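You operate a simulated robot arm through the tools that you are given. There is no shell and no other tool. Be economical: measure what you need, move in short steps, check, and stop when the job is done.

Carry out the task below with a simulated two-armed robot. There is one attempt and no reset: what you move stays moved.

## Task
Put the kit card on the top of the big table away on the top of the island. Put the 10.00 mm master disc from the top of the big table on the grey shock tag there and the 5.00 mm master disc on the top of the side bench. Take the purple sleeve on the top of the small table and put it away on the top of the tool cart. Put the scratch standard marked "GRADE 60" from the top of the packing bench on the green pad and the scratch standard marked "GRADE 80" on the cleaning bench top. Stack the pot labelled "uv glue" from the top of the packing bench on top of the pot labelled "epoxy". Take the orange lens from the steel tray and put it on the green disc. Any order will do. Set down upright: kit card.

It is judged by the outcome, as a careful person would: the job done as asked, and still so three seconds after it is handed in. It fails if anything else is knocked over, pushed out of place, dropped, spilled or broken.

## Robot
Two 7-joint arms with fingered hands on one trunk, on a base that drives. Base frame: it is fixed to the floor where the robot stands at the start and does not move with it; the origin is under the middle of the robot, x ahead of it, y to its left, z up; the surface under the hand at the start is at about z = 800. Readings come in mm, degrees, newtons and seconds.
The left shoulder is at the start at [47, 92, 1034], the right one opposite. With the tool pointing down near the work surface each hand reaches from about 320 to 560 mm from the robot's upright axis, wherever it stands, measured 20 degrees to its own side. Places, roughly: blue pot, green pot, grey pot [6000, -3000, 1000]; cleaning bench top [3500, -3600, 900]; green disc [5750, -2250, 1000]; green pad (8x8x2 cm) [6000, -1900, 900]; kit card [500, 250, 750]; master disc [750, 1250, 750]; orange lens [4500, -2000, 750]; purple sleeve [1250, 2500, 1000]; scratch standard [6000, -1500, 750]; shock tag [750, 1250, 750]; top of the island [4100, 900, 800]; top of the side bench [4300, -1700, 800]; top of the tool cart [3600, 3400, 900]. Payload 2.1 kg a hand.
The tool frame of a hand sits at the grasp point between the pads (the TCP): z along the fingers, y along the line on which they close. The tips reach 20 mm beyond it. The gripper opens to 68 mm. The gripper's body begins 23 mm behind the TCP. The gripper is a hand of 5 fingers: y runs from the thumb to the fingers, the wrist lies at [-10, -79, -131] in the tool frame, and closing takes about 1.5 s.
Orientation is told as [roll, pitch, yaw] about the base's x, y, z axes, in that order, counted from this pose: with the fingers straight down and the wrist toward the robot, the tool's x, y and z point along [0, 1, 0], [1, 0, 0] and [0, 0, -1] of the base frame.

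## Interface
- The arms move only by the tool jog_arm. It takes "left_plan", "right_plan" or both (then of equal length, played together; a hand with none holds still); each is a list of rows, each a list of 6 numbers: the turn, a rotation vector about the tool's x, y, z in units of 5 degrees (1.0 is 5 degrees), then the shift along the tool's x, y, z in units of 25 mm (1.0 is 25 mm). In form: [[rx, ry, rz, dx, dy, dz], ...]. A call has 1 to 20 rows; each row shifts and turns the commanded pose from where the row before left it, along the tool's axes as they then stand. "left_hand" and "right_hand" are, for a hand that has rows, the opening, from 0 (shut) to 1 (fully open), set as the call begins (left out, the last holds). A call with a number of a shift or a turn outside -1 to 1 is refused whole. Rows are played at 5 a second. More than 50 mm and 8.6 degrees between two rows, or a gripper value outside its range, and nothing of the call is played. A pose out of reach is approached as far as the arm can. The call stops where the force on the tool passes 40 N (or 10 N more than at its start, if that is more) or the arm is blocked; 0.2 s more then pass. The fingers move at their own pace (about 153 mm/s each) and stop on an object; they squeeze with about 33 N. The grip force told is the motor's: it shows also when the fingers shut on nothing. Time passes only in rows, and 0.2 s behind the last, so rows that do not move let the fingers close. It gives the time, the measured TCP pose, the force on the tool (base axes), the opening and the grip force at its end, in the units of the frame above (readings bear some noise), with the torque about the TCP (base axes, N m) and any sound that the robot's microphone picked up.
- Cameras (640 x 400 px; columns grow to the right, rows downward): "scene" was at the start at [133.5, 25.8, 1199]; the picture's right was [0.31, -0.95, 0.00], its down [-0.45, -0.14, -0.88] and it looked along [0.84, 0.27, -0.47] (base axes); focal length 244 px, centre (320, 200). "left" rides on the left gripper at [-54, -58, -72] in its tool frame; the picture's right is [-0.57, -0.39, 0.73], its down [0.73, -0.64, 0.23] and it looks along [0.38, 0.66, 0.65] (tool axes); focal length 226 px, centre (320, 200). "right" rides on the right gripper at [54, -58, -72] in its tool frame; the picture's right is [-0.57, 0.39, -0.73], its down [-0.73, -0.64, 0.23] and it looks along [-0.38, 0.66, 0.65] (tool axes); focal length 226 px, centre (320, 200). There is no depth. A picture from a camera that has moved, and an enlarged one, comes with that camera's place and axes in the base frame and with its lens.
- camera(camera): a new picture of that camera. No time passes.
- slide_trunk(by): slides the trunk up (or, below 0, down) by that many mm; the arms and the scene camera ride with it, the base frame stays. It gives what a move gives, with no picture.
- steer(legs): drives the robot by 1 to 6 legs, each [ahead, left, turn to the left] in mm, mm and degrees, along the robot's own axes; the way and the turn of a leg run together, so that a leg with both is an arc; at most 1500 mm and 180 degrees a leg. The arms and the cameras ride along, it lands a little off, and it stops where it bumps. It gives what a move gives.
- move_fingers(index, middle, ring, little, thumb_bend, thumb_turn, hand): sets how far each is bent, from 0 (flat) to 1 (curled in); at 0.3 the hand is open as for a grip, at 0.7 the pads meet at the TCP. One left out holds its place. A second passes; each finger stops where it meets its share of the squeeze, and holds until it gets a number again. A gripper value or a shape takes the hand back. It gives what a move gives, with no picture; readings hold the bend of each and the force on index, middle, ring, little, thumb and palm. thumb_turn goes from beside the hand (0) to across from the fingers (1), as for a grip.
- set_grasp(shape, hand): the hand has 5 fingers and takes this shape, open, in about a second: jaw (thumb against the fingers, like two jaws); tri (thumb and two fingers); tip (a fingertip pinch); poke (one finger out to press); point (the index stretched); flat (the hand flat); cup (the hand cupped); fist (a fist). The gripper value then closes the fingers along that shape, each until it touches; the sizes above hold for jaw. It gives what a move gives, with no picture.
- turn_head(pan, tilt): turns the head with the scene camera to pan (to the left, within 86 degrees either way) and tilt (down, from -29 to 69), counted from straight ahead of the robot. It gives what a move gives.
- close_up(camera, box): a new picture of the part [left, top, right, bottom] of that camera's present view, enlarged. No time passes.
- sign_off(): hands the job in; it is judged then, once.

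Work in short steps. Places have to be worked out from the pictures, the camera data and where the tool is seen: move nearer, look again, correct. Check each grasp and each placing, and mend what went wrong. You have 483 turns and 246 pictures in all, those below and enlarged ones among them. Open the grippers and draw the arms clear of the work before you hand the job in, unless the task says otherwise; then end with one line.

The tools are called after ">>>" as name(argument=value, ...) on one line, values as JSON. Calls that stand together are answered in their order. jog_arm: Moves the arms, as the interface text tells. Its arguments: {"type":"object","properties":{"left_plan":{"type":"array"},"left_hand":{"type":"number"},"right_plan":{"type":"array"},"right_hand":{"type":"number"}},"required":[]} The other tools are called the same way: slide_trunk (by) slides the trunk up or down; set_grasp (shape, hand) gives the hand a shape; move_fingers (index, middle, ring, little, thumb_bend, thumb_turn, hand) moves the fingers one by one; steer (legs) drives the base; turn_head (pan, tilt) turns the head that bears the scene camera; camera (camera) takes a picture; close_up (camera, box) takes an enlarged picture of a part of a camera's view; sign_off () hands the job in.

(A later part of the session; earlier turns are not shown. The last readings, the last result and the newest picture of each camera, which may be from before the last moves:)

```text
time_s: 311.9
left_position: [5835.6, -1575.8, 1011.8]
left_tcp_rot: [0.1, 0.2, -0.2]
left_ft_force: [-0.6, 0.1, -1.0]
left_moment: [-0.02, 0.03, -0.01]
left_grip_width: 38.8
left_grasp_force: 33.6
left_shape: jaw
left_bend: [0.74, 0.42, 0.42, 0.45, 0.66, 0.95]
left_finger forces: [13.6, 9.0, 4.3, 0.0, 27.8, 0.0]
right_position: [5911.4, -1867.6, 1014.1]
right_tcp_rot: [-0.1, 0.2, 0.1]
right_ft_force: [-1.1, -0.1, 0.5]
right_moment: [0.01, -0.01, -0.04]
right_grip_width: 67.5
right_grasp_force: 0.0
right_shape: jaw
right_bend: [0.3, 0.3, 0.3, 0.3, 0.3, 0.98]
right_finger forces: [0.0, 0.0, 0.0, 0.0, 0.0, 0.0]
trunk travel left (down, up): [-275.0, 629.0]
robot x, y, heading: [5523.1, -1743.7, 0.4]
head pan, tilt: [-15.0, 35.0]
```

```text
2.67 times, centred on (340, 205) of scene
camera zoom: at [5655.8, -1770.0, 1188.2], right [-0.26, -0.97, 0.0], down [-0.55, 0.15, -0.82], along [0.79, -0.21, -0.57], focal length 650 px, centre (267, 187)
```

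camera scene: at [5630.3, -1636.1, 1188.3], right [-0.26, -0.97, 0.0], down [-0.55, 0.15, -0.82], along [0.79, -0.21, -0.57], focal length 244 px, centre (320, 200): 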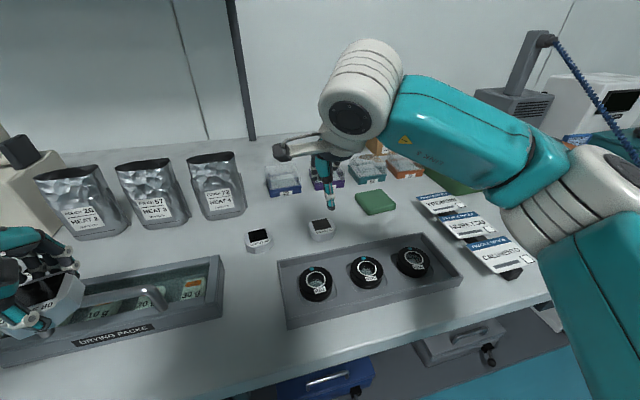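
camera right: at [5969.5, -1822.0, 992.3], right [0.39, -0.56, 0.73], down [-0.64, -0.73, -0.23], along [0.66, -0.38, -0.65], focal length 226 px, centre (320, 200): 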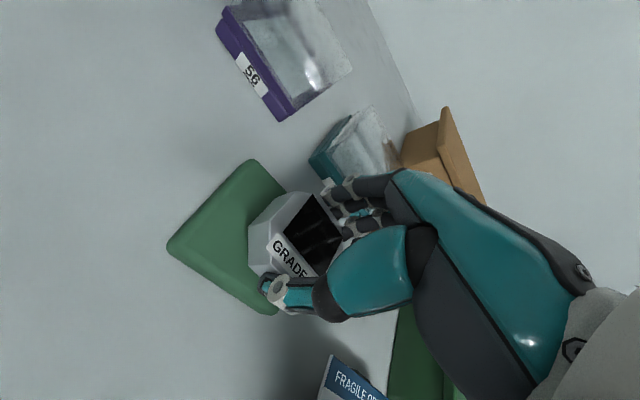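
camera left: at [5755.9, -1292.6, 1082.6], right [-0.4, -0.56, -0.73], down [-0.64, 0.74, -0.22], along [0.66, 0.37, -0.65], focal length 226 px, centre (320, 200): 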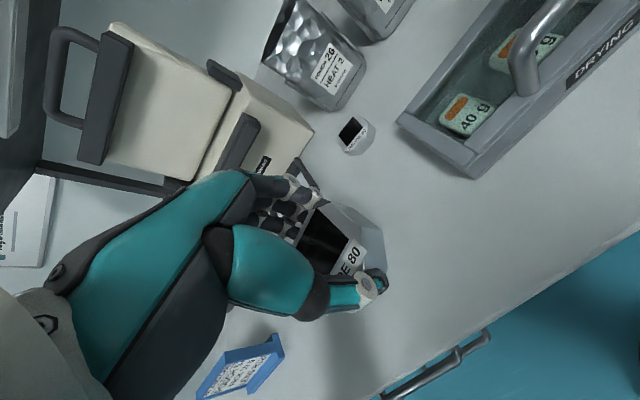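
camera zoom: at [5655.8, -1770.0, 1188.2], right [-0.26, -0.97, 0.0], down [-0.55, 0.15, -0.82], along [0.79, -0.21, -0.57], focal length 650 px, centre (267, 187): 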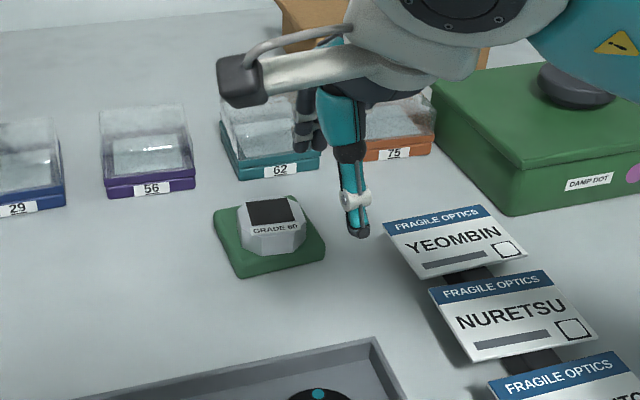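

GRADE 60 rests on the green pad. Next the pots: I back off and go south along the bench to look at them.

>>> steer(legs=[[-190, 0, 0], [0, -880, 0]])

>>> turn_head(pan=-25, tilt=28)

>>> camera(camera="scene")

>>> turn_head(pan=-75, tilt=25)

>>> camera(camera="scene")

```text
time_s: 317.7
left_position: [5651.5, -2451.9, 1011.5]
left_tcp_rot: [0.0, 0.3, 1.2]
left_ft_force: [-0.1, 0.0, -1.1]
left_moment: [-0.02, 0.01, -0.01]
left_grip_width: 38.7
left_grasp_force: 33.0
left_shape: jaw
left_bend: [0.74, 0.42, 0.42, 0.45, 0.66, 0.95]
left_finger forces: [13.5, 9.2, 4.2, 0.0, 27.8, 0.1]
right_position: [5735.5, -2743.2, 1013.3]
right_tcp_rot: [-0.1, 0.3, 1.3]
right_ft_force: [0.9, -0.6, -0.1]
right_moment: [0.02, -0.02, -0.01]
right_grip_width: 68.0
right_grasp_force: 0.1
right_shape: jaw
right_bend: [0.3, 0.3, 0.3, 0.3, 0.3, 0.98]
right_finger forces: [0.0, 0.1, 0.0, 0.0, 0.1, 0.1]
trunk travel left (down, up): [-275.0, 629.0]
robot x, y, heading: [5343.1, -2630.5, 1.6]
head pan, tilt: [-15.0, 35.0]
```

```text
time_s: 318.4
left_position: [5653.4, -2452.2, 1011.8]
left_tcp_rot: [0.1, 0.4, 1.1]
left_ft_force: [0.5, -0.4, -0.3]
left_moment: [-0.01, -0.03, -0.01]
left_grip_width: 38.7
left_grasp_force: 33.1
left_shape: jaw
left_bend: [0.74, 0.42, 0.42, 0.45, 0.66, 0.95]
left_finger forces: [13.6, 9.0, 4.1, 0.0, 27.8, 0.1]
right_position: [5734.5, -2744.4, 1014.2]
right_tcp_rot: [-0.2, 0.3, 1.3]
right_ft_force: [0.1, 0.3, 0.1]
right_moment: [0.03, 0.0, 0.0]
right_grip_width: 67.7
right_grasp_force: 0.1
right_shape: jaw
right_bend: [0.3, 0.3, 0.3, 0.3, 0.3, 0.98]
right_finger forces: [0.0, 0.0, 0.0, 0.0, 0.1, 0.1]
trunk travel left (down, up): [-275.0, 629.0]
robot x, y, heading: [5344.9, -2628.7, 1.4]
head pan, tilt: [-25.0, 28.0]
```

```text
109 pictures are left
camera scene: at [5474.6, -2666.3, 1199.2], right [-0.4, -0.92, 0.0], down [-0.43, 0.19, -0.88], along [0.81, -0.35, -0.47], focal length 244 px, centre (320, 200)
```

scene: 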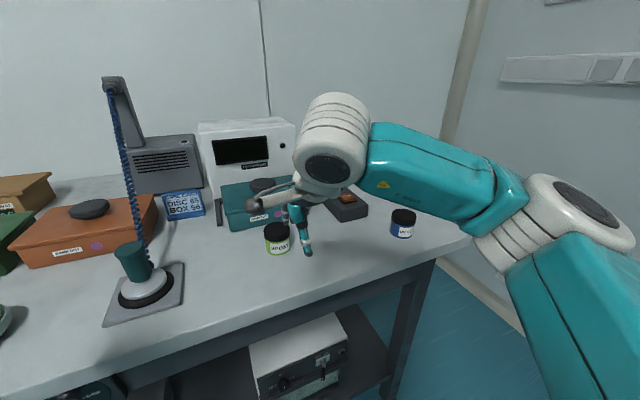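

```text
time_s: 319.6
left_position: [5651.6, -2451.5, 1011.0]
left_tcp_rot: [0.1, 0.4, 1.1]
left_ft_force: [-0.9, 0.5, -1.1]
left_moment: [0.02, -0.01, -0.01]
left_grip_width: 38.7
left_grasp_force: 33.2
left_shape: jaw
left_bend: [0.74, 0.42, 0.42, 0.45, 0.66, 0.95]
left_finger forces: [13.7, 9.1, 4.1, 0.0, 27.8, 0.1]
right_position: [5735.8, -2743.8, 1013.5]
right_tcp_rot: [-0.2, 0.3, 1.3]
right_ft_force: [0.2, -0.4, -0.7]
right_moment: [0.0, -0.03, 0.01]
right_grip_width: 67.7
right_grasp_force: 0.1
right_shape: jaw
right_bend: [0.3, 0.3, 0.3, 0.3, 0.3, 0.98]
right_finger forces: [0.0, 0.1, 0.0, 0.0, 0.1, 0.0]
trunk travel left (down, up): [-275.0, 629.0]
robot x, y, heading: [5343.3, -2626.9, 1.5]
head pan, tilt: [-75.0, 25.0]
```

```text
108 pictures are left
camera scene: at [5417.1, -2718.2, 1204.0], right [-0.96, -0.28, 0.0], down [-0.12, 0.41, -0.91], along [0.26, -0.87, -0.42], focal length 244 px, centre (320, 200)
```

scene: 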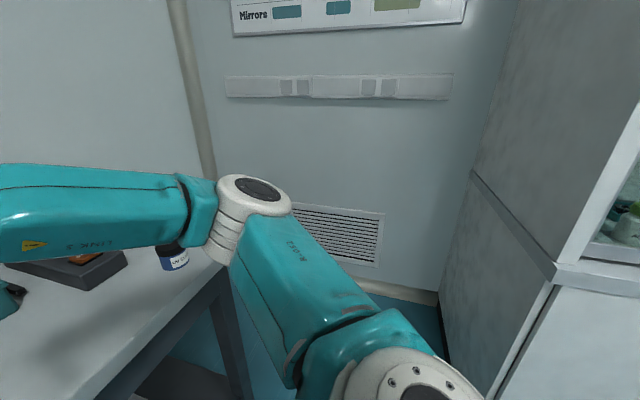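

The area south of here is free. The UV GLUE pot is at about (5849, -3047) and EPOXY at about (5895, -2748). I move so the right hand reaches UV GLUE.

>>> steer(legs=[[70, -310, -1.4]])

>>> turn_head(pan=-10, tilt=35)

>>> camera(camera="scene")

>>> camera(camera="right")

```text
time_s: 321.7
left_position: [5729.2, -2770.7, 1011.5]
left_tcp_rot: [0.0, 0.4, -0.2]
left_ft_force: [0.3, 0.6, -1.3]
left_moment: [-0.02, 0.0, 0.0]
left_grip_width: 38.8
left_grasp_force: 33.4
left_shape: jaw
left_bend: [0.74, 0.42, 0.42, 0.45, 0.66, 0.95]
left_finger forces: [13.7, 9.1, 4.2, 0.0, 27.8, 0.1]
right_position: [5807.2, -3063.9, 1013.5]
right_tcp_rot: [-0.1, 0.2, 0.1]
right_ft_force: [-0.6, -0.5, -0.3]
right_moment: [0.0, -0.02, -0.01]
right_grip_width: 67.6
right_grasp_force: 0.1
right_shape: jaw
right_bend: [0.3, 0.3, 0.3, 0.3, 0.3, 0.98]
right_finger forces: [0.0, 0.1, 0.0, 0.0, 0.0, 0.1]
trunk travel left (down, up): [-275.0, 629.0]
robot x, y, heading: [5418.3, -2941.3, -0.0]
head pan, tilt: [-75.0, 25.0]
```

```text
time_s: 323.1
left_position: [5729.9, -2770.0, 1011.6]
left_tcp_rot: [0.1, 0.4, -0.2]
left_ft_force: [-0.4, -0.1, -1.5]
left_moment: [0.03, -0.05, -0.02]
left_grip_width: 38.7
left_grasp_force: 33.7
left_shape: jaw
left_bend: [0.74, 0.42, 0.42, 0.45, 0.66, 0.95]
left_finger forces: [13.6, 9.1, 4.2, 0.0, 27.9, 0.0]
right_position: [5808.0, -3063.3, 1012.7]
right_tcp_rot: [-0.1, 0.3, 0.1]
right_ft_force: [0.5, 0.6, 0.2]
right_moment: [0.01, -0.03, 0.04]
right_grip_width: 67.9
right_grasp_force: 0.0
right_shape: jaw
right_bend: [0.3, 0.3, 0.3, 0.3, 0.3, 0.98]
right_finger forces: [0.0, 0.0, 0.0, 0.0, 0.0, 0.0]
trunk travel left (down, up): [-275.0, 629.0]
robot x, y, heading: [5422.6, -2941.6, 0.2]
head pan, tilt: [-10.0, 35.0]
```

```text
107 pictures are left
camera scene: at [5552.1, -2957.7, 1188.3], right [-0.17, -0.99, 0.0], down [-0.57, 0.1, -0.82], along [0.81, -0.14, -0.57], focal length 244 px, centre (320, 200)
```

scene: 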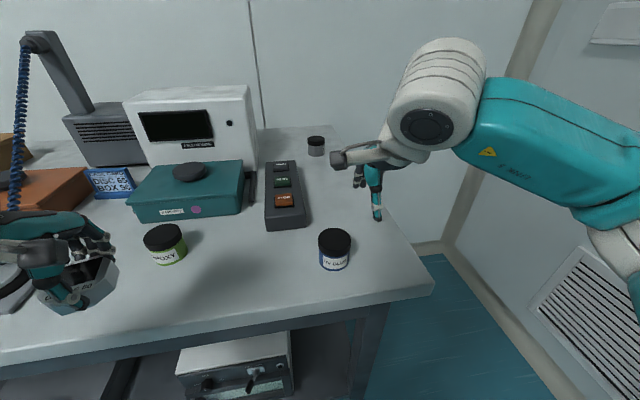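

```text
106 pictures are left
camera right: at [5749.8, -3009.9, 1085.4], right [0.39, -0.56, 0.73], down [-0.64, -0.73, -0.23], along [0.66, -0.38, -0.65], focal length 226 px, centre (320, 200)
```

right: 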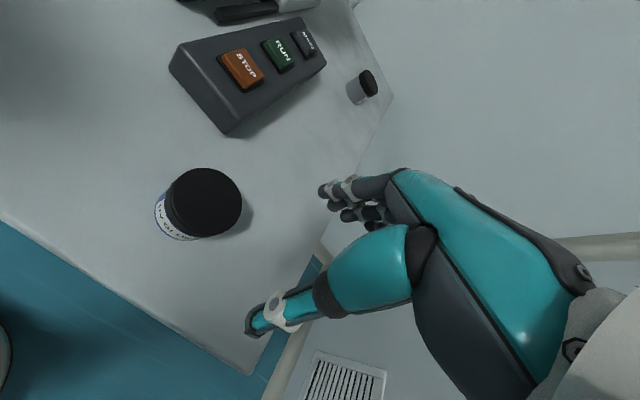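

The UV GLUE lid is centred at about (5833, -3028), top z≈905, roughly 54 mm wide. I bring the right hand above it.

>>> jog_arm(right_plan=[[0, 0, 0, 0.7, 0.6, 0], [0, 0, 0, 0.66, 0.5, 0.5], [0, 0, 0, 0, 0, 0.9], [0, 0, 0, 0, 0, 0.9], [0, 0, 0, 0, 0, 0.4], [0, 0, 0, 0, 0, 0]], right_hand=1)

>>> camera(camera="right")

>>> close_up(camera="scene", box=[260, 180, 420, 300])

```text
time_s: 324.5
left_position: [5729.8, -2769.4, 1011.8]
left_tcp_rot: [0.1, 0.4, -0.2]
left_ft_force: [-0.3, -0.5, -1.1]
left_moment: [-0.03, -0.01, 0.03]
left_grip_width: 38.9
left_grasp_force: 32.5
left_shape: jaw
left_bend: [0.74, 0.42, 0.42, 0.45, 0.66, 0.95]
left_finger forces: [13.6, 9.1, 4.2, 0.0, 27.9, 0.0]
right_position: [5835.0, -3030.8, 944.2]
right_tcp_rot: [-0.1, 0.3, 0.1]
right_ft_force: [0.1, -0.2, 0.1]
right_moment: [-0.02, 0.0, 0.0]
right_grip_width: 67.8
right_grasp_force: 0.0
right_shape: jaw
right_bend: [0.3, 0.3, 0.3, 0.3, 0.3, 0.98]
right_finger forces: [0.0, 0.0, 0.1, 0.0, 0.0, 0.1]
trunk travel left (down, up): [-275.0, 629.0]
robot x, y, heading: [5418.7, -2941.6, 0.3]
head pan, tilt: [-10.0, 35.0]
```

```text
105 pictures are left
camera right: at [5777.1, -2976.3, 1016.6], right [0.39, -0.56, 0.73], down [-0.64, -0.73, -0.23], along [0.66, -0.38, -0.65], focal length 226 px, centre (320, 200)
```

right: 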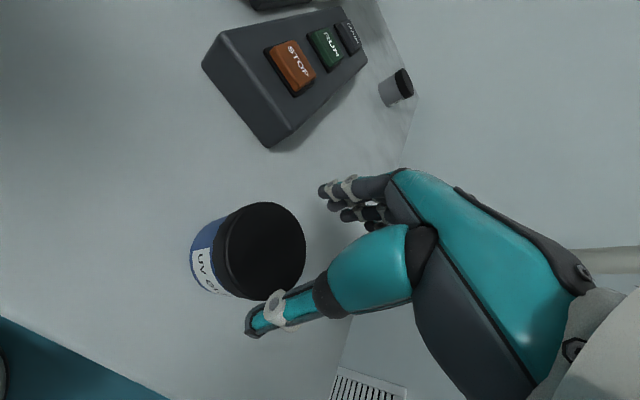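

```text
3.33 times, centred on (340, 240) of scene
camera zoom: at [5552.1, -2957.6, 1188.2], right [-0.17, -0.99, 0.0], down [-0.57, 0.1, -0.82], along [0.81, -0.14, -0.57], focal length 812 px, centre (253, 67)
```

zoom: 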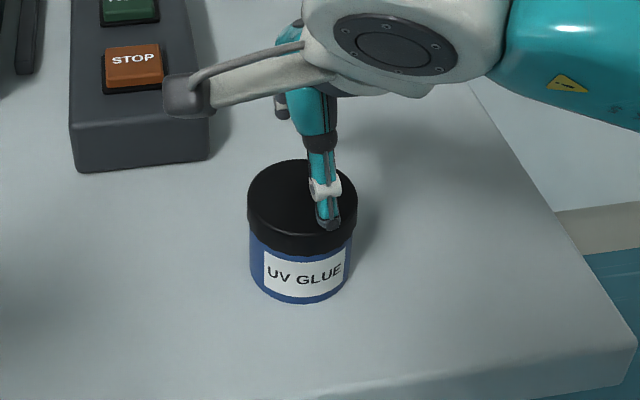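

The pot's centre is about (5838, -3030). I shift 3 mm ahead and lower slowly around the lid.

>>> jog_arm(right_plan=[[0, 0, 0, 0, 0.12, 0.4], [0, 0, 0, 0, 0, 0.3], [0, 0, 0, 0, 0, 0.2], [0, 0, 0, 0, 0, 0.2], [0, 0, 0, 0, 0, 0]])

>>> close_up(camera="scene", box=[260, 180, 420, 300])

>>> camera(camera="right")

```text
time_s: 325.7
left_position: [5729.6, -2770.6, 1012.7]
left_tcp_rot: [0.1, 0.4, -0.2]
left_ft_force: [0.0, 0.0, -1.0]
left_moment: [0.03, -0.02, -0.03]
left_grip_width: 38.5
left_grasp_force: 33.1
left_shape: jaw
left_bend: [0.74, 0.42, 0.42, 0.45, 0.66, 0.95]
left_finger forces: [13.6, 9.1, 4.2, 0.0, 27.8, 0.1]
right_position: [5837.1, -3029.8, 918.0]
right_tcp_rot: [-0.2, 0.3, 0.0]
right_ft_force: [0.0, 0.1, 0.4]
right_moment: [-0.03, 0.0, 0.01]
right_grip_width: 67.5
right_grasp_force: 0.0
right_shape: jaw
right_bend: [0.3, 0.3, 0.3, 0.3, 0.3, 0.98]
right_finger forces: [0.0, 0.0, 0.0, 0.0, 0.1, 0.0]
trunk travel left (down, up): [-275.0, 629.0]
robot x, y, heading: [5420.6, -2941.0, 0.3]
head pan, tilt: [-10.0, 35.0]
```

```text
3.33 times, centred on (340, 240) of scene
camera zoom: at [5552.1, -2957.6, 1188.2], right [-0.17, -0.99, 0.0], down [-0.57, 0.1, -0.82], along [0.81, -0.14, -0.57], focal length 812 px, centre (253, 67)
```

zoom: 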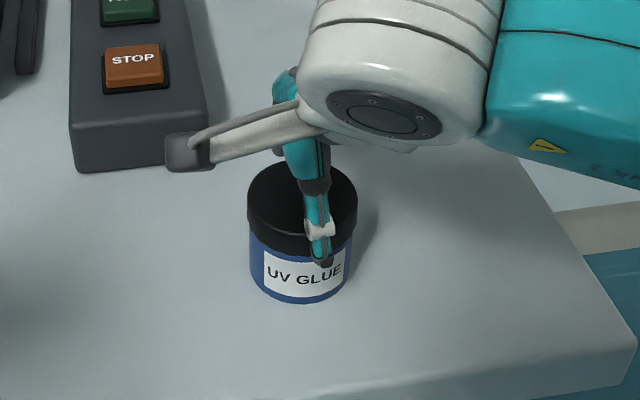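

```text
102 pictures are left
camera right: at [5779.3, -2975.6, 990.1], right [0.39, -0.57, 0.73], down [-0.64, -0.73, -0.23], along [0.66, -0.38, -0.65], focal length 226 px, centre (320, 200)
```

right: 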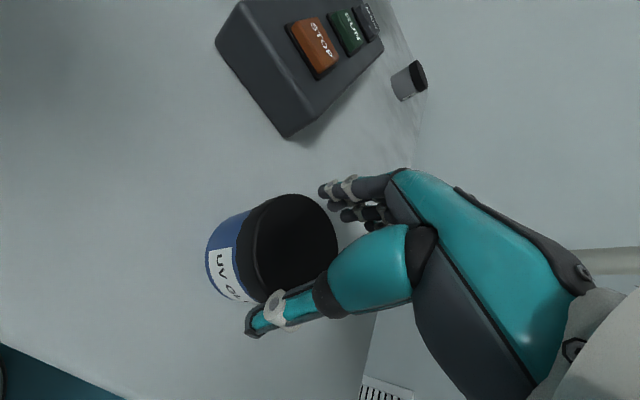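

There is no contact and both sides look clear. I continue down to TCP ≈ 890.

>>> jog_arm(right_plan=[[0, 0, 0, 0.12, 0, 0.2], [0, 0, 0, 0, 0, 0.2], [0, 0, 0, 0, 0, 0.2], [0, 0, 0, 0, 0, 0.2], [0, 0, 0, 0, 0, 0.2], [0, 0, 0, 0, 0, 0]])

>>> close_up(camera="scene", box=[260, 180, 420, 300])

```text
time_s: 327.1
left_position: [5729.7, -2769.4, 1012.7]
left_tcp_rot: [0.1, 0.4, -0.2]
left_ft_force: [0.4, 0.5, 0.6]
left_moment: [-0.01, -0.04, -0.02]
left_grip_width: 39.0
left_grasp_force: 33.1
left_shape: jaw
left_bend: [0.74, 0.42, 0.42, 0.45, 0.66, 0.95]
left_finger forces: [13.6, 9.1, 4.2, 0.0, 27.8, 0.0]
right_position: [5837.6, -3025.6, 893.7]
right_tcp_rot: [0.0, 0.2, 0.1]
right_ft_force: [1.1, 1.6, 10.8]
right_moment: [0.02, 0.05, 0.01]
right_grip_width: 67.7
right_grasp_force: 0.1
right_shape: jaw
right_bend: [0.28, 0.3, 0.3, 0.3, 0.29, 0.97]
right_finger forces: [5.5, 0.0, 0.0, 0.0, 5.3, 0.0]
trunk travel left (down, up): [-275.0, 629.0]
robot x, y, heading: [5418.4, -2943.0, -0.0]
head pan, tilt: [-10.0, 35.0]
```

```text
3.33 times, centred on (340, 240) of scene
camera zoom: at [5551.4, -2957.2, 1188.4], right [-0.17, -0.99, 0.0], down [-0.56, 0.1, -0.82], along [0.81, -0.14, -0.57], focal length 812 px, centre (253, 67)
```

zoom: 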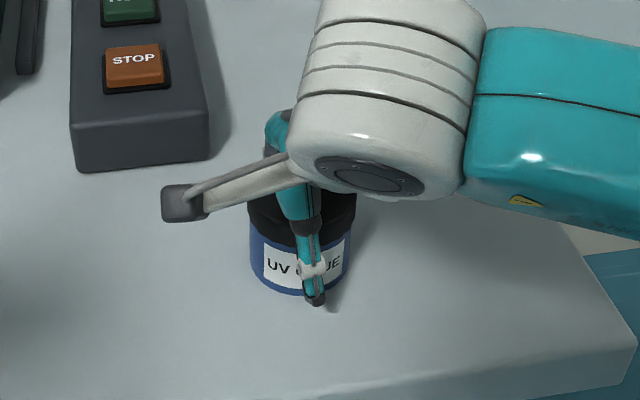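

The lid touches index and thumb lightly inside the hand. I close here.

>>> jog_arm(right_plan=[[0, 0, 0, 0, 0, -0.1], [0, 0, 0, 0, 0, 0], [0, 0, 0, 0, 0, 0], [0, 0, 0, 0, 0, 0], [0, 0, 0, 0, 0, 0], [0, 0, 0, 0, 0, 0], [0, 0, 0, 0, 0, 0], [0, 0, 0, 0, 0, 0]], right_hand=0)

>>> jog_arm(right_plan=[[0, 0, 0, 0, 0, -0.4], [0, 0, 0, 0, 0, -0.8], [0, 0, 0, 0, 0, -1], [0, 0, 0, 0, 0, -0.6], [0, 0, 0, 0, 0, 0]])

>>> camera(camera="right")

>>> camera(camera="scene")

```text
time_s: 328.9
left_position: [5729.9, -2771.3, 1011.9]
left_tcp_rot: [0.2, 0.3, -0.2]
left_ft_force: [-0.7, 0.7, -1.2]
left_moment: [0.01, 0.03, 0.01]
left_grip_width: 38.8
left_grasp_force: 33.0
left_shape: jaw
left_bend: [0.74, 0.42, 0.42, 0.45, 0.66, 0.95]
left_finger forces: [13.6, 9.1, 4.3, 0.0, 27.8, 0.0]
right_position: [5837.4, -3027.3, 895.4]
right_tcp_rot: [0.0, 0.3, 0.1]
right_ft_force: [0.0, 0.1, -0.2]
right_moment: [0.01, 0.01, -0.02]
right_grip_width: 43.2
right_grasp_force: 32.9
right_shape: jaw
right_bend: [0.73, 0.41, 0.42, 0.43, 0.61, 0.98]
right_finger forces: [15.7, 11.3, 4.2, 0.0, 31.2, 0.1]
trunk travel left (down, up): [-275.0, 629.0]
robot x, y, heading: [5419.8, -2941.2, -0.2]
head pan, tilt: [-10.0, 35.0]
```

```text
time_s: 330.1
left_position: [5730.1, -2769.4, 1011.0]
left_tcp_rot: [0.0, 0.4, -0.3]
left_ft_force: [-0.9, -0.4, -1.0]
left_moment: [0.04, 0.01, 0.02]
left_grip_width: 38.7
left_grasp_force: 33.0
left_shape: jaw
left_bend: [0.74, 0.42, 0.42, 0.45, 0.66, 0.95]
left_finger forces: [13.6, 9.1, 4.2, 0.1, 27.7, 0.0]
right_position: [5838.0, -3026.9, 965.7]
right_tcp_rot: [-0.1, 0.3, 0.2]
right_ft_force: [0.4, 0.5, -1.1]
right_moment: [0.02, 0.0, 0.01]
right_grip_width: 43.1
right_grasp_force: 33.2
right_shape: jaw
right_bend: [0.73, 0.41, 0.42, 0.43, 0.61, 0.98]
right_finger forces: [15.6, 11.3, 4.2, 0.0, 31.0, 0.0]
trunk travel left (down, up): [-275.0, 629.0]
robot x, y, heading: [5418.6, -2940.1, 0.2]
head pan, tilt: [-10.0, 35.0]
```

```text
100 pictures are left
camera right: at [5780.3, -2972.2, 1038.9], right [0.39, -0.57, 0.73], down [-0.64, -0.73, -0.23], along [0.66, -0.38, -0.65], focal length 226 px, centre (320, 200)
```

right: 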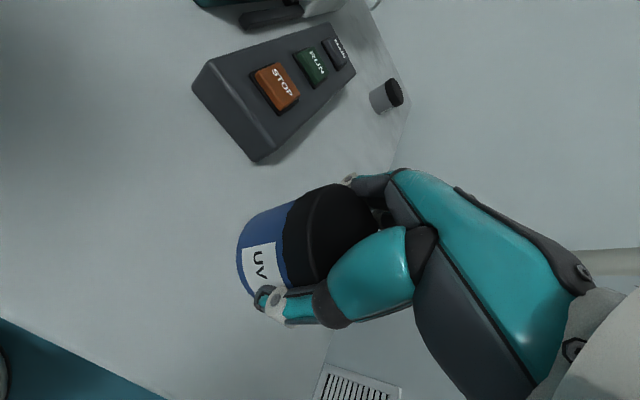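

```text
99 pictures are left
camera scene: at [5552.2, -2957.6, 1188.2], right [-0.17, -0.99, 0.0], down [-0.57, 0.1, -0.82], along [0.81, -0.14, -0.57], focal length 244 px, centre (320, 200)
```

scene: 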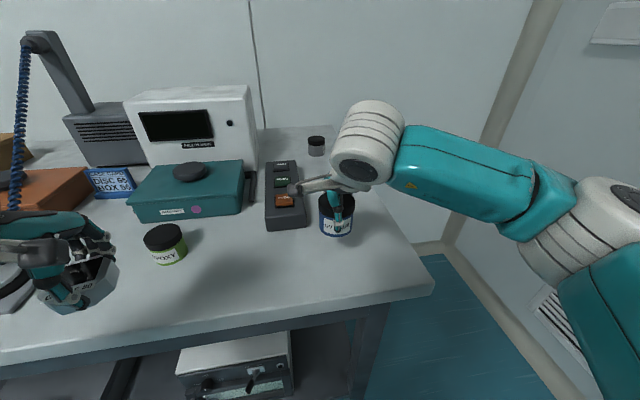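

UV GLUE is held. I raise it and move the robot 275 mm left so that EPOXY, near (5897, -2746), comes before the right hand.

>>> jog_arm(right_plan=[[0, 0, 0, 0, 0, -0.9], [0, 0, 0, 0, -0.5, -0.9]])

>>> steer(legs=[[0, 265, 0]])

>>> camera(camera="scene")

>>> camera(camera="right")

```text
time_s: 330.7
left_position: [5730.0, -2770.6, 1010.5]
left_tcp_rot: [0.1, 0.4, -0.2]
left_ft_force: [0.2, 0.6, -0.8]
left_moment: [-0.04, -0.02, -0.04]
left_grip_width: 38.7
left_grasp_force: 33.0
left_shape: jaw
left_bend: [0.74, 0.42, 0.42, 0.45, 0.66, 0.95]
left_finger forces: [13.6, 9.1, 4.2, 0.1, 27.8, 0.0]
right_position: [5824.0, -3026.4, 1011.3]
right_tcp_rot: [-0.2, 0.3, 0.1]
right_ft_force: [-0.2, 0.2, -1.0]
right_moment: [0.0, 0.01, -0.02]
right_grip_width: 42.9
right_grasp_force: 32.3
right_shape: jaw
right_bend: [0.73, 0.41, 0.42, 0.43, 0.61, 0.98]
right_finger forces: [15.7, 11.3, 4.3, 0.0, 31.0, 0.0]
trunk travel left (down, up): [-275.0, 629.0]
robot x, y, heading: [5420.4, -2940.8, -0.0]
head pan, tilt: [-10.0, 35.0]
```

```text
time_s: 332.6
left_position: [5729.8, -2508.3, 1011.7]
left_tcp_rot: [0.2, 0.3, -0.1]
left_ft_force: [-0.2, 0.6, -0.6]
left_moment: [-0.01, 0.02, 0.0]
left_grip_width: 39.0
left_grasp_force: 32.9
left_shape: jaw
left_bend: [0.74, 0.42, 0.42, 0.45, 0.66, 0.95]
left_finger forces: [13.5, 9.1, 4.3, 0.1, 27.7, 0.0]
right_position: [5824.3, -2762.6, 1009.9]
right_tcp_rot: [-0.1, 0.2, 0.1]
right_ft_force: [-1.3, 0.2, -1.7]
right_moment: [-0.02, 0.03, 0.02]
right_grip_width: 42.8
right_grasp_force: 33.1
right_shape: jaw
right_bend: [0.73, 0.41, 0.42, 0.43, 0.61, 0.98]
right_finger forces: [15.8, 11.3, 4.3, 0.1, 31.0, 0.1]
trunk travel left (down, up): [-275.0, 629.0]
robot x, y, heading: [5422.1, -2674.2, 0.5]
head pan, tilt: [-10.0, 35.0]
```

```text
98 pictures are left
camera scene: at [5551.4, -2694.2, 1188.2], right [-0.17, -0.99, 0.0], down [-0.57, 0.1, -0.82], along [0.81, -0.14, -0.57], focal length 244 px, centre (320, 200)
```

scene: 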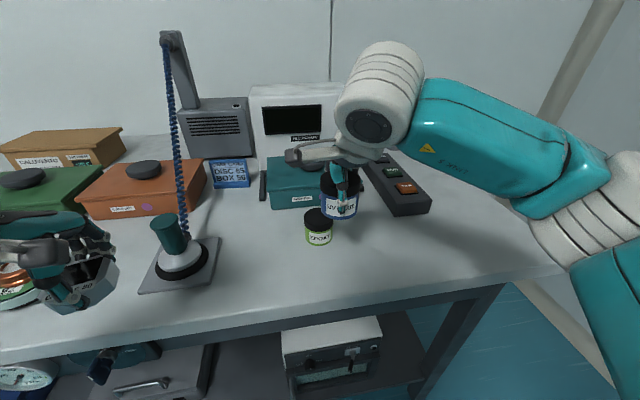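

```text
97 pictures are left
camera right: at [5766.8, -2708.7, 1082.7], right [0.39, -0.56, 0.73], down [-0.64, -0.73, -0.23], along [0.66, -0.38, -0.65], focal length 226 px, centre (320, 200)
```

right: 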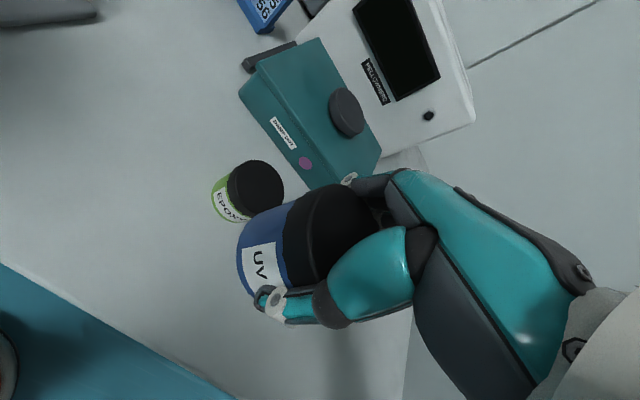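

EPOXY's lid centre is about (5892, -2750), and the held pot's centre is about (8, -5) from the TCP. I align above it.

>>> jog_arm(right_plan=[[0, 0, 0, 0.23, 0.8, 0], [0, 0, 0, 0.23, 0.8, 0], [0, 0, 0, 0.24, 0.78, 0], [0, 0, 0, 0, 0, 0.8], [0, 0, 0, 0, 0, 0.6], [0, 0, 0, 0, 0, 0]])

>>> close_up(camera="scene", box=[250, 140, 410, 260])

>>> camera(camera="right")

```text
time_s: 334.0
left_position: [5730.1, -2507.0, 1011.6]
left_tcp_rot: [0.1, 0.4, -0.1]
left_ft_force: [0.3, 1.1, -0.8]
left_moment: [-0.03, 0.03, -0.02]
left_grip_width: 38.7
left_grasp_force: 33.1
left_shape: jaw
left_bend: [0.74, 0.42, 0.42, 0.45, 0.66, 0.95]
left_finger forces: [13.6, 9.1, 4.2, 0.0, 27.9, 0.0]
right_position: [5883.0, -2745.5, 974.6]
right_tcp_rot: [-0.1, 0.4, 0.1]
right_ft_force: [-0.2, -0.8, -0.6]
right_moment: [0.02, 0.0, -0.01]
right_grip_width: 42.9
right_grasp_force: 33.2
right_shape: jaw
right_bend: [0.73, 0.41, 0.42, 0.43, 0.61, 0.98]
right_finger forces: [15.5, 11.3, 4.5, 0.1, 30.6, 0.0]
trunk travel left (down, up): [-275.0, 629.0]
robot x, y, heading: [5419.6, -2677.2, 0.2]
head pan, tilt: [-10.0, 35.0]
```

```text
3.33 times, centred on (330, 200) of scene
camera zoom: at [5551.4, -2694.2, 1188.2], right [-0.17, -0.99, 0.0], down [-0.57, 0.1, -0.82], along [0.81, -0.14, -0.57], focal length 812 px, centre (287, 200)
```

zoom: 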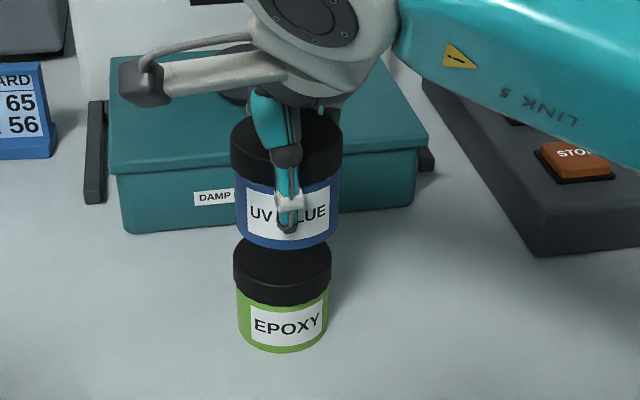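

```text
95 pictures are left
camera right: at [5825.2, -2691.4, 1047.8], right [0.39, -0.56, 0.73], down [-0.64, -0.73, -0.23], along [0.66, -0.38, -0.65], focal length 226 px, centre (320, 200)
```

right: 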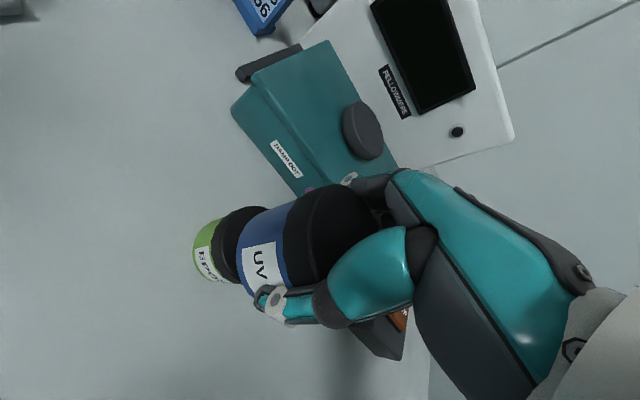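

Nicely aligned. I shift 3 mm ahead and 3 mm left, then lower slowly.

>>> jog_arm(right_plan=[[0, 0, 0, 0.1, 0.12, 0.2], [0, 0, 0, 0, 0, 0.2], [0, 0, 0, 0, 0, 0.2], [0, 0, 0, 0, 0, 0.2], [0, 0, 0, 0, 0, 0]])

>>> close_up(camera="scene", box=[250, 140, 410, 260])

```text
time_s: 335.2
left_position: [5729.1, -2506.6, 1012.4]
left_tcp_rot: [0.1, 0.4, 0.0]
left_ft_force: [0.5, -0.6, -1.1]
left_moment: [-0.02, -0.01, 0.0]
left_grip_width: 38.7
left_grasp_force: 33.2
left_shape: jaw
left_bend: [0.74, 0.42, 0.42, 0.45, 0.66, 0.95]
left_finger forces: [13.6, 9.1, 4.2, 0.1, 27.8, 0.0]
right_position: [5885.7, -2743.5, 955.0]
right_tcp_rot: [-0.1, 0.2, 0.1]
right_ft_force: [0.0, 0.1, -0.7]
right_moment: [-0.01, -0.05, -0.02]
right_grip_width: 42.9
right_grasp_force: 33.5
right_shape: jaw
right_bend: [0.73, 0.41, 0.42, 0.43, 0.61, 0.98]
right_finger forces: [15.6, 11.3, 4.4, 0.1, 30.5, 0.0]
trunk travel left (down, up): [-275.0, 629.0]
robot x, y, heading: [5416.1, -2678.8, 0.1]
head pan, tilt: [-10.0, 35.0]
```

```text
3.33 times, centred on (330, 200) of scene
camera zoom: at [5551.4, -2694.2, 1188.2], right [-0.17, -0.99, 0.0], down [-0.57, 0.1, -0.82], along [0.81, -0.14, -0.57], focal length 812 px, centre (287, 200)
```

zoom: 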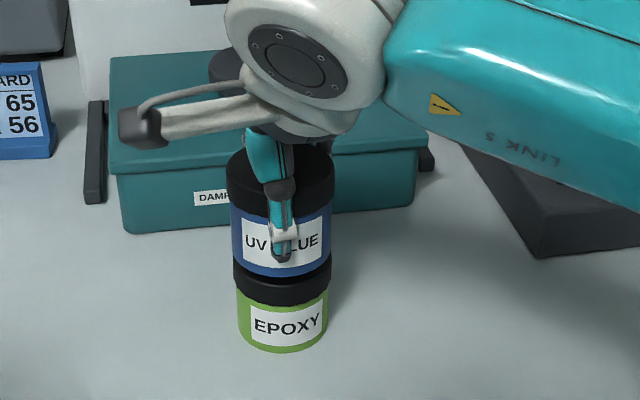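

There are only a few mm left. I lower in 2–2.5 mm steps until contact.

>>> jog_arm(right_plan=[[0, 0, 0, 0, 0, 0.1], [0, 0, 0, 0, 0, 0.1], [0, 0, 0, 0, 0, 0]])

>>> close_up(camera="scene", box=[270, 170, 370, 250])

```text
time_s: 336.0
left_position: [5729.1, -2505.9, 1011.0]
left_tcp_rot: [0.1, 0.4, -0.2]
left_ft_force: [0.7, -0.6, -1.0]
left_moment: [0.01, 0.01, 0.0]
left_grip_width: 38.5
left_grasp_force: 33.2
left_shape: jaw
left_bend: [0.74, 0.42, 0.42, 0.45, 0.66, 0.95]
left_finger forces: [13.6, 9.0, 4.3, 0.1, 27.8, 0.0]
right_position: [5887.1, -2743.2, 950.3]
right_tcp_rot: [-0.1, 0.3, 0.1]
right_ft_force: [0.3, -0.2, -1.1]
right_moment: [-0.01, -0.01, -0.01]
right_grip_width: 43.2
right_grasp_force: 32.7
right_shape: jaw
right_bend: [0.73, 0.41, 0.42, 0.43, 0.61, 0.98]
right_finger forces: [15.5, 11.3, 4.4, 0.0, 30.5, 0.1]
trunk travel left (down, up): [-275.0, 629.0]
robot x, y, heading: [5418.3, -2676.4, 0.2]
head pan, tilt: [-10.0, 35.0]
```

```text
5.00 times, centred on (320, 210) of scene
camera zoom: at [5551.4, -2694.2, 1188.2], right [-0.17, -0.99, 0.0], down [-0.57, 0.1, -0.82], along [0.81, -0.14, -0.57], focal length 1218 px, centre (320, 150)
```

zoom: 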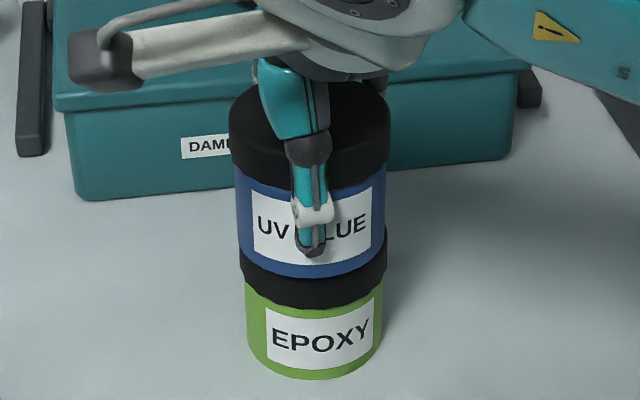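

Alignment still looks good (centres 311 vs 313 px). I lower another 4–5 mm.

>>> jog_arm(right_plan=[[0, 0, 0, 0, 0, 0.1], [0, 0, 0, 0, 0, 0.1], [0, 0, 0, 0, 0, 0]])

>>> close_up(camera="scene", box=[270, 170, 370, 250])

```text
time_s: 336.8
left_position: [5729.4, -2507.1, 1011.1]
left_tcp_rot: [0.1, 0.4, -0.1]
left_ft_force: [-0.5, 0.1, -0.6]
left_moment: [0.0, 0.01, 0.03]
left_grip_width: 38.7
left_grasp_force: 32.9
left_shape: jaw
left_bend: [0.74, 0.42, 0.42, 0.45, 0.66, 0.95]
left_finger forces: [13.6, 9.1, 4.2, 0.1, 27.8, 0.0]
right_position: [5885.7, -2742.5, 944.4]
right_tcp_rot: [-0.1, 0.3, 0.1]
right_ft_force: [0.2, -0.8, -0.1]
right_moment: [-0.01, -0.02, -0.02]
right_grip_width: 42.9
right_grasp_force: 32.5
right_shape: jaw
right_bend: [0.73, 0.41, 0.42, 0.43, 0.61, 0.98]
right_finger forces: [15.6, 11.3, 4.3, 0.0, 30.5, 0.0]
trunk travel left (down, up): [-275.0, 629.0]
robot x, y, heading: [5418.9, -2676.9, 0.1]
head pan, tilt: [-10.0, 35.0]
```

```text
5.00 times, centred on (320, 210) of scene
camera zoom: at [5551.4, -2694.2, 1188.2], right [-0.17, -0.99, 0.0], down [-0.57, 0.1, -0.82], along [0.81, -0.14, -0.57], focal length 1218 px, centre (320, 150)
```

zoom: 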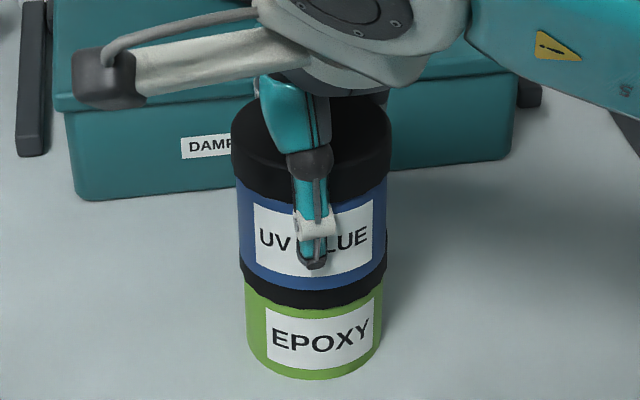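

By the row of the UV pot's base I may be nearer to the camera than EPOXY's centre. I check with the wrist camera.

>>> close_up(camera="right", box=[160, 130, 400, 330])

```text
2.00 times, centred on (280, 230) of right
camera zoom: at [5828.6, -2689.0, 1017.3], right [0.39, -0.56, 0.73], down [-0.64, -0.73, -0.23], along [0.66, -0.38, -0.65], focal length 452 px, centre (400, 140)
```

zoom: 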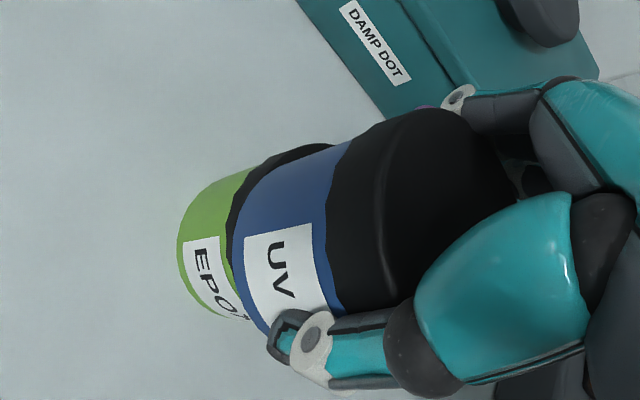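

The wrist view shows the axes aligned to within about 2 mm and there is no contact yet. I continue in tiny steps.

>>> jog_arm(right_plan=[[0, 0, 0, 0, 0, 0.08], [0, 0, 0, 0, 0, 0.08], [0, 0, 0, 0, 0, 0]])

```text
time_s: 337.6
left_position: [5727.9, -2505.5, 1011.1]
left_tcp_rot: [0.2, 0.3, 0.0]
left_ft_force: [0.9, -0.5, -0.3]
left_moment: [-0.04, 0.02, 0.05]
left_grip_width: 38.6
left_grasp_force: 32.9
left_shape: jaw
left_bend: [0.74, 0.42, 0.42, 0.45, 0.66, 0.95]
left_finger forces: [13.6, 9.1, 4.3, 0.1, 27.8, 0.1]
right_position: [5886.6, -2743.0, 943.8]
right_tcp_rot: [-0.1, 0.0, 0.0]
right_ft_force: [0.2, -1.0, 18.1]
right_moment: [-0.09, -0.45, -0.01]
right_grip_width: 42.5
right_grasp_force: 32.8
right_shape: jaw
right_bend: [0.73, 0.41, 0.42, 0.43, 0.63, 0.98]
right_finger forces: [18.1, 13.0, 5.5, 0.1, 35.3, 0.1]
trunk travel left (down, up): [-275.0, 629.0]
robot x, y, heading: [5415.4, -2674.7, -0.0]
head pan, tilt: [-10.0, 35.0]
```

Contact at TCP 944, but the moment shows the contact point is about 20 mm towards +x, so EPOXY is slightly further ahead. I lift 5 mm, shift 6 mm ahead and try again.

>>> jog_arm(right_plan=[[0, 0, 0, 0, 0, -0.24], [0, 0, 0, -0.06, 0.24, 0], [0, 0, 0, 0, 0, 0.1], [0, 0, 0, 0, 0, 0.1], [0, 0, 0, 0, 0, 0]])

>>> close_up(camera="scene", box=[270, 170, 370, 250])

```text
time_s: 338.8
left_position: [5728.5, -2506.2, 1011.5]
left_tcp_rot: [0.2, 0.2, -0.1]
left_ft_force: [0.1, -0.4, -1.2]
left_moment: [0.01, 0.01, 0.01]
left_grip_width: 38.7
left_grasp_force: 33.0
left_shape: jaw
left_bend: [0.74, 0.42, 0.42, 0.45, 0.66, 0.95]
left_finger forces: [13.6, 9.1, 4.2, 0.0, 27.8, 0.0]
right_position: [5891.6, -2745.1, 942.8]
right_tcp_rot: [0.0, 0.1, 0.2]
right_ft_force: [-0.3, 0.3, 14.2]
right_moment: [-0.09, -0.29, 0.01]
right_grip_width: 42.5
right_grasp_force: 32.9
right_shape: jaw
right_bend: [0.73, 0.41, 0.42, 0.43, 0.63, 0.97]
right_finger forces: [18.0, 12.2, 5.3, 0.0, 34.4, 0.0]
trunk travel left (down, up): [-275.0, 629.0]
robot x, y, heading: [5417.1, -2679.4, 0.1]
head pan, tilt: [-10.0, 35.0]
```

```text
5.00 times, centred on (320, 210) of scene
camera zoom: at [5550.2, -2694.0, 1188.5], right [-0.17, -0.99, 0.0], down [-0.56, 0.1, -0.82], along [0.81, -0.14, -0.57], focal length 1218 px, centre (320, 150)
```

zoom: 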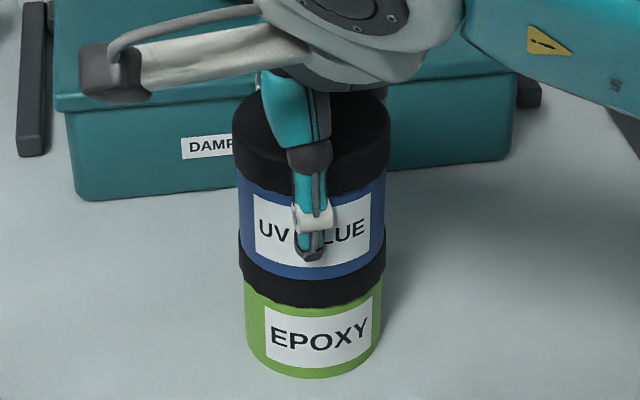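

Now the visible EPOXY lid band is equal in front and at the sides, so the pots are aligned. I relieve slightly and open the hand.

>>> jog_arm(right_plan=[[0, 0, 0, 0, 0, -0.05], [0, 0, 0, 0, 0, 0]])

>>> jog_arm(right_plan=[[0, 0, 0, 0, 0, 0], [0, 0, 0, 0, 0, 0], [0, 0, 0, 0, 0, 0], [0, 0, 0, 0, 0, 0], [0, 0, 0, 0, 0, 0]], right_hand=0.8)

>>> close_up(camera="scene", box=[270, 150, 390, 250])

```text
time_s: 339.4
left_position: [5729.1, -2507.2, 1011.8]
left_tcp_rot: [0.0, 0.4, 0.0]
left_ft_force: [0.0, 0.3, -0.3]
left_moment: [-0.01, 0.01, 0.02]
left_grip_width: 38.8
left_grasp_force: 32.8
left_shape: jaw
left_bend: [0.74, 0.42, 0.42, 0.45, 0.66, 0.95]
left_finger forces: [13.6, 9.0, 4.2, 0.1, 27.8, 0.1]
right_position: [5892.5, -2744.5, 943.9]
right_tcp_rot: [-0.2, 0.2, 0.1]
right_ft_force: [-0.8, 0.4, 10.2]
right_moment: [-0.07, -0.22, -0.03]
right_grip_width: 42.9
right_grasp_force: 33.0
right_shape: jaw
right_bend: [0.73, 0.41, 0.42, 0.43, 0.63, 0.97]
right_finger forces: [17.7, 12.1, 5.1, 0.1, 34.0, 0.0]
trunk travel left (down, up): [-275.0, 629.0]
robot x, y, heading: [5415.6, -2675.6, 0.2]
head pan, tilt: [-10.0, 35.0]
```

```text
time_s: 340.6
left_position: [5730.4, -2505.8, 1011.9]
left_tcp_rot: [0.1, 0.4, -0.1]
left_ft_force: [0.6, 0.3, -0.7]
left_moment: [-0.01, 0.03, -0.04]
left_grip_width: 38.8
left_grasp_force: 33.1
left_shape: jaw
left_bend: [0.74, 0.42, 0.42, 0.45, 0.66, 0.95]
left_finger forces: [13.6, 9.2, 4.2, 0.0, 27.8, 0.0]
right_position: [5892.8, -2744.1, 942.2]
right_tcp_rot: [-0.1, 0.3, 0.1]
right_ft_force: [-0.2, 0.4, 2.1]
right_moment: [0.03, 0.0, -0.01]
right_grip_width: 54.5
right_grasp_force: 0.1
right_shape: jaw
right_bend: [0.26, 0.34, 0.32, 0.33, 0.5, 0.99]
right_finger forces: [1.6, 0.0, 0.1, 0.1, 2.1, 0.1]
trunk travel left (down, up): [-275.0, 629.0]
robot x, y, heading: [5419.5, -2678.9, 0.3]
head pan, tilt: [-10.0, 35.0]
```

```text
4.00 times, centred on (330, 200) of scene
camera zoom: at [5551.1, -2694.1, 1188.3], right [-0.17, -0.99, 0.0], down [-0.57, 0.1, -0.82], along [0.81, -0.14, -0.57], focal length 975 px, centre (280, 200)
```

zoom: 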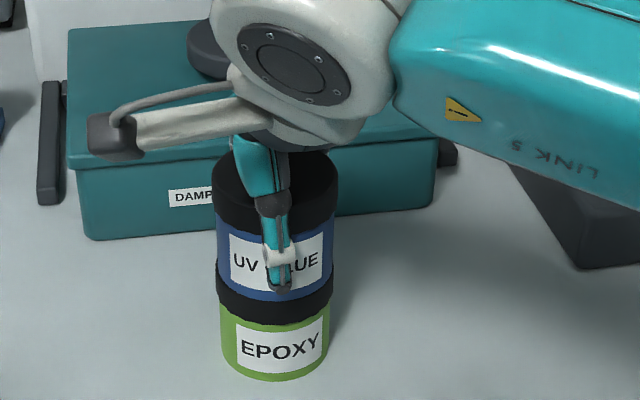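

The pot stands on EPOXY. I open fully and raise straight up.

>>> jog_arm(right_plan=[[0, 0, 0, 0, 0, 0], [0, 0, 0, 0, 0, 0], [0, 0, 0, 0, 0, 0], [0, 0, 0, 0, 0, 0]], right_hand=1)

>>> jog_arm(right_plan=[[0, 0, 0, 0, 0, -0.2], [0, 0, 0, 0, 0, -0.2], [0, 0, 0, 0, 0, -0.3], [0, 0, 0, 0, 0, -0.5], [0, 0, 0, 0, 0, -0.8], [0, 0, 0, 0, 0, -0.8], [0, 0, 0, 0, 0, 0]])

>>> close_up(camera="scene", box=[250, 130, 410, 260])

```text
time_s: 341.6
left_position: [5729.8, -2505.4, 1011.9]
left_tcp_rot: [0.1, 0.4, -0.2]
left_ft_force: [0.5, -0.3, -0.4]
left_moment: [-0.01, 0.0, 0.01]
left_grip_width: 38.5
left_grasp_force: 33.2
left_shape: jaw
left_bend: [0.74, 0.42, 0.42, 0.45, 0.66, 0.95]
left_finger forces: [13.5, 9.1, 4.3, 0.0, 27.9, 0.0]
right_position: [5893.5, -2743.5, 943.5]
right_tcp_rot: [-0.1, 0.4, 0.1]
right_ft_force: [-0.8, -0.5, 3.2]
right_moment: [0.02, 0.01, -0.02]
right_grip_width: 67.8
right_grasp_force: 0.2
right_shape: jaw
right_bend: [0.28, 0.3, 0.3, 0.3, 0.29, 0.98]
right_finger forces: [3.5, 0.0, 0.1, 0.1, 3.9, 0.0]
trunk travel left (down, up): [-275.0, 629.0]
robot x, y, heading: [5413.7, -2673.9, 0.3]
head pan, tilt: [-10.0, 35.0]
```

```text
time_s: 343.2
left_position: [5730.0, -2506.5, 1010.7]
left_tcp_rot: [0.2, 0.4, 0.0]
left_ft_force: [0.8, 0.2, -1.0]
left_moment: [-0.03, 0.02, 0.03]
left_grip_width: 38.8
left_grasp_force: 33.2
left_shape: jaw
left_bend: [0.74, 0.42, 0.42, 0.45, 0.66, 0.95]
left_finger forces: [13.6, 9.2, 4.3, 0.1, 27.8, 0.0]
right_position: [5893.7, -2743.7, 1014.7]
right_tcp_rot: [-0.1, 0.2, 0.1]
right_ft_force: [-0.4, -0.1, -0.7]
right_moment: [0.0, 0.04, 0.0]
right_grip_width: 67.9
right_grasp_force: 0.0
right_shape: jaw
right_bend: [0.28, 0.3, 0.3, 0.3, 0.28, 0.98]
right_finger forces: [2.7, 0.0, 0.0, 0.0, 2.6, 0.0]
trunk travel left (down, up): [-275.0, 629.0]
robot x, y, heading: [5418.6, -2677.2, 0.2]
head pan, tilt: [-10.0, 35.0]
```

```text
3.08 times, centred on (330, 195) of scene
camera zoom: at [5551.4, -2694.1, 1188.2], right [-0.17, -0.99, 0.0], down [-0.57, 0.1, -0.82], along [0.81, -0.14, -0.57], focal length 750 px, centre (289, 215)
```

zoom: 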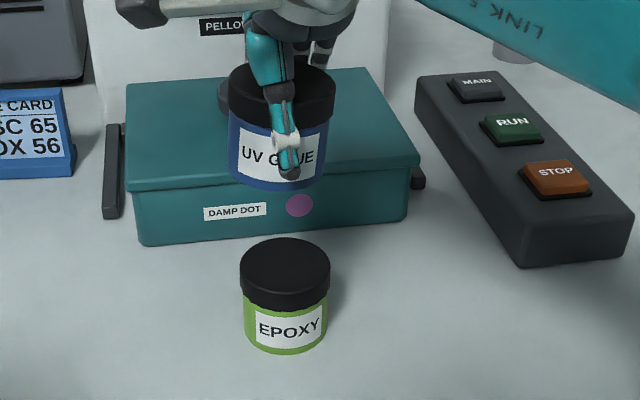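

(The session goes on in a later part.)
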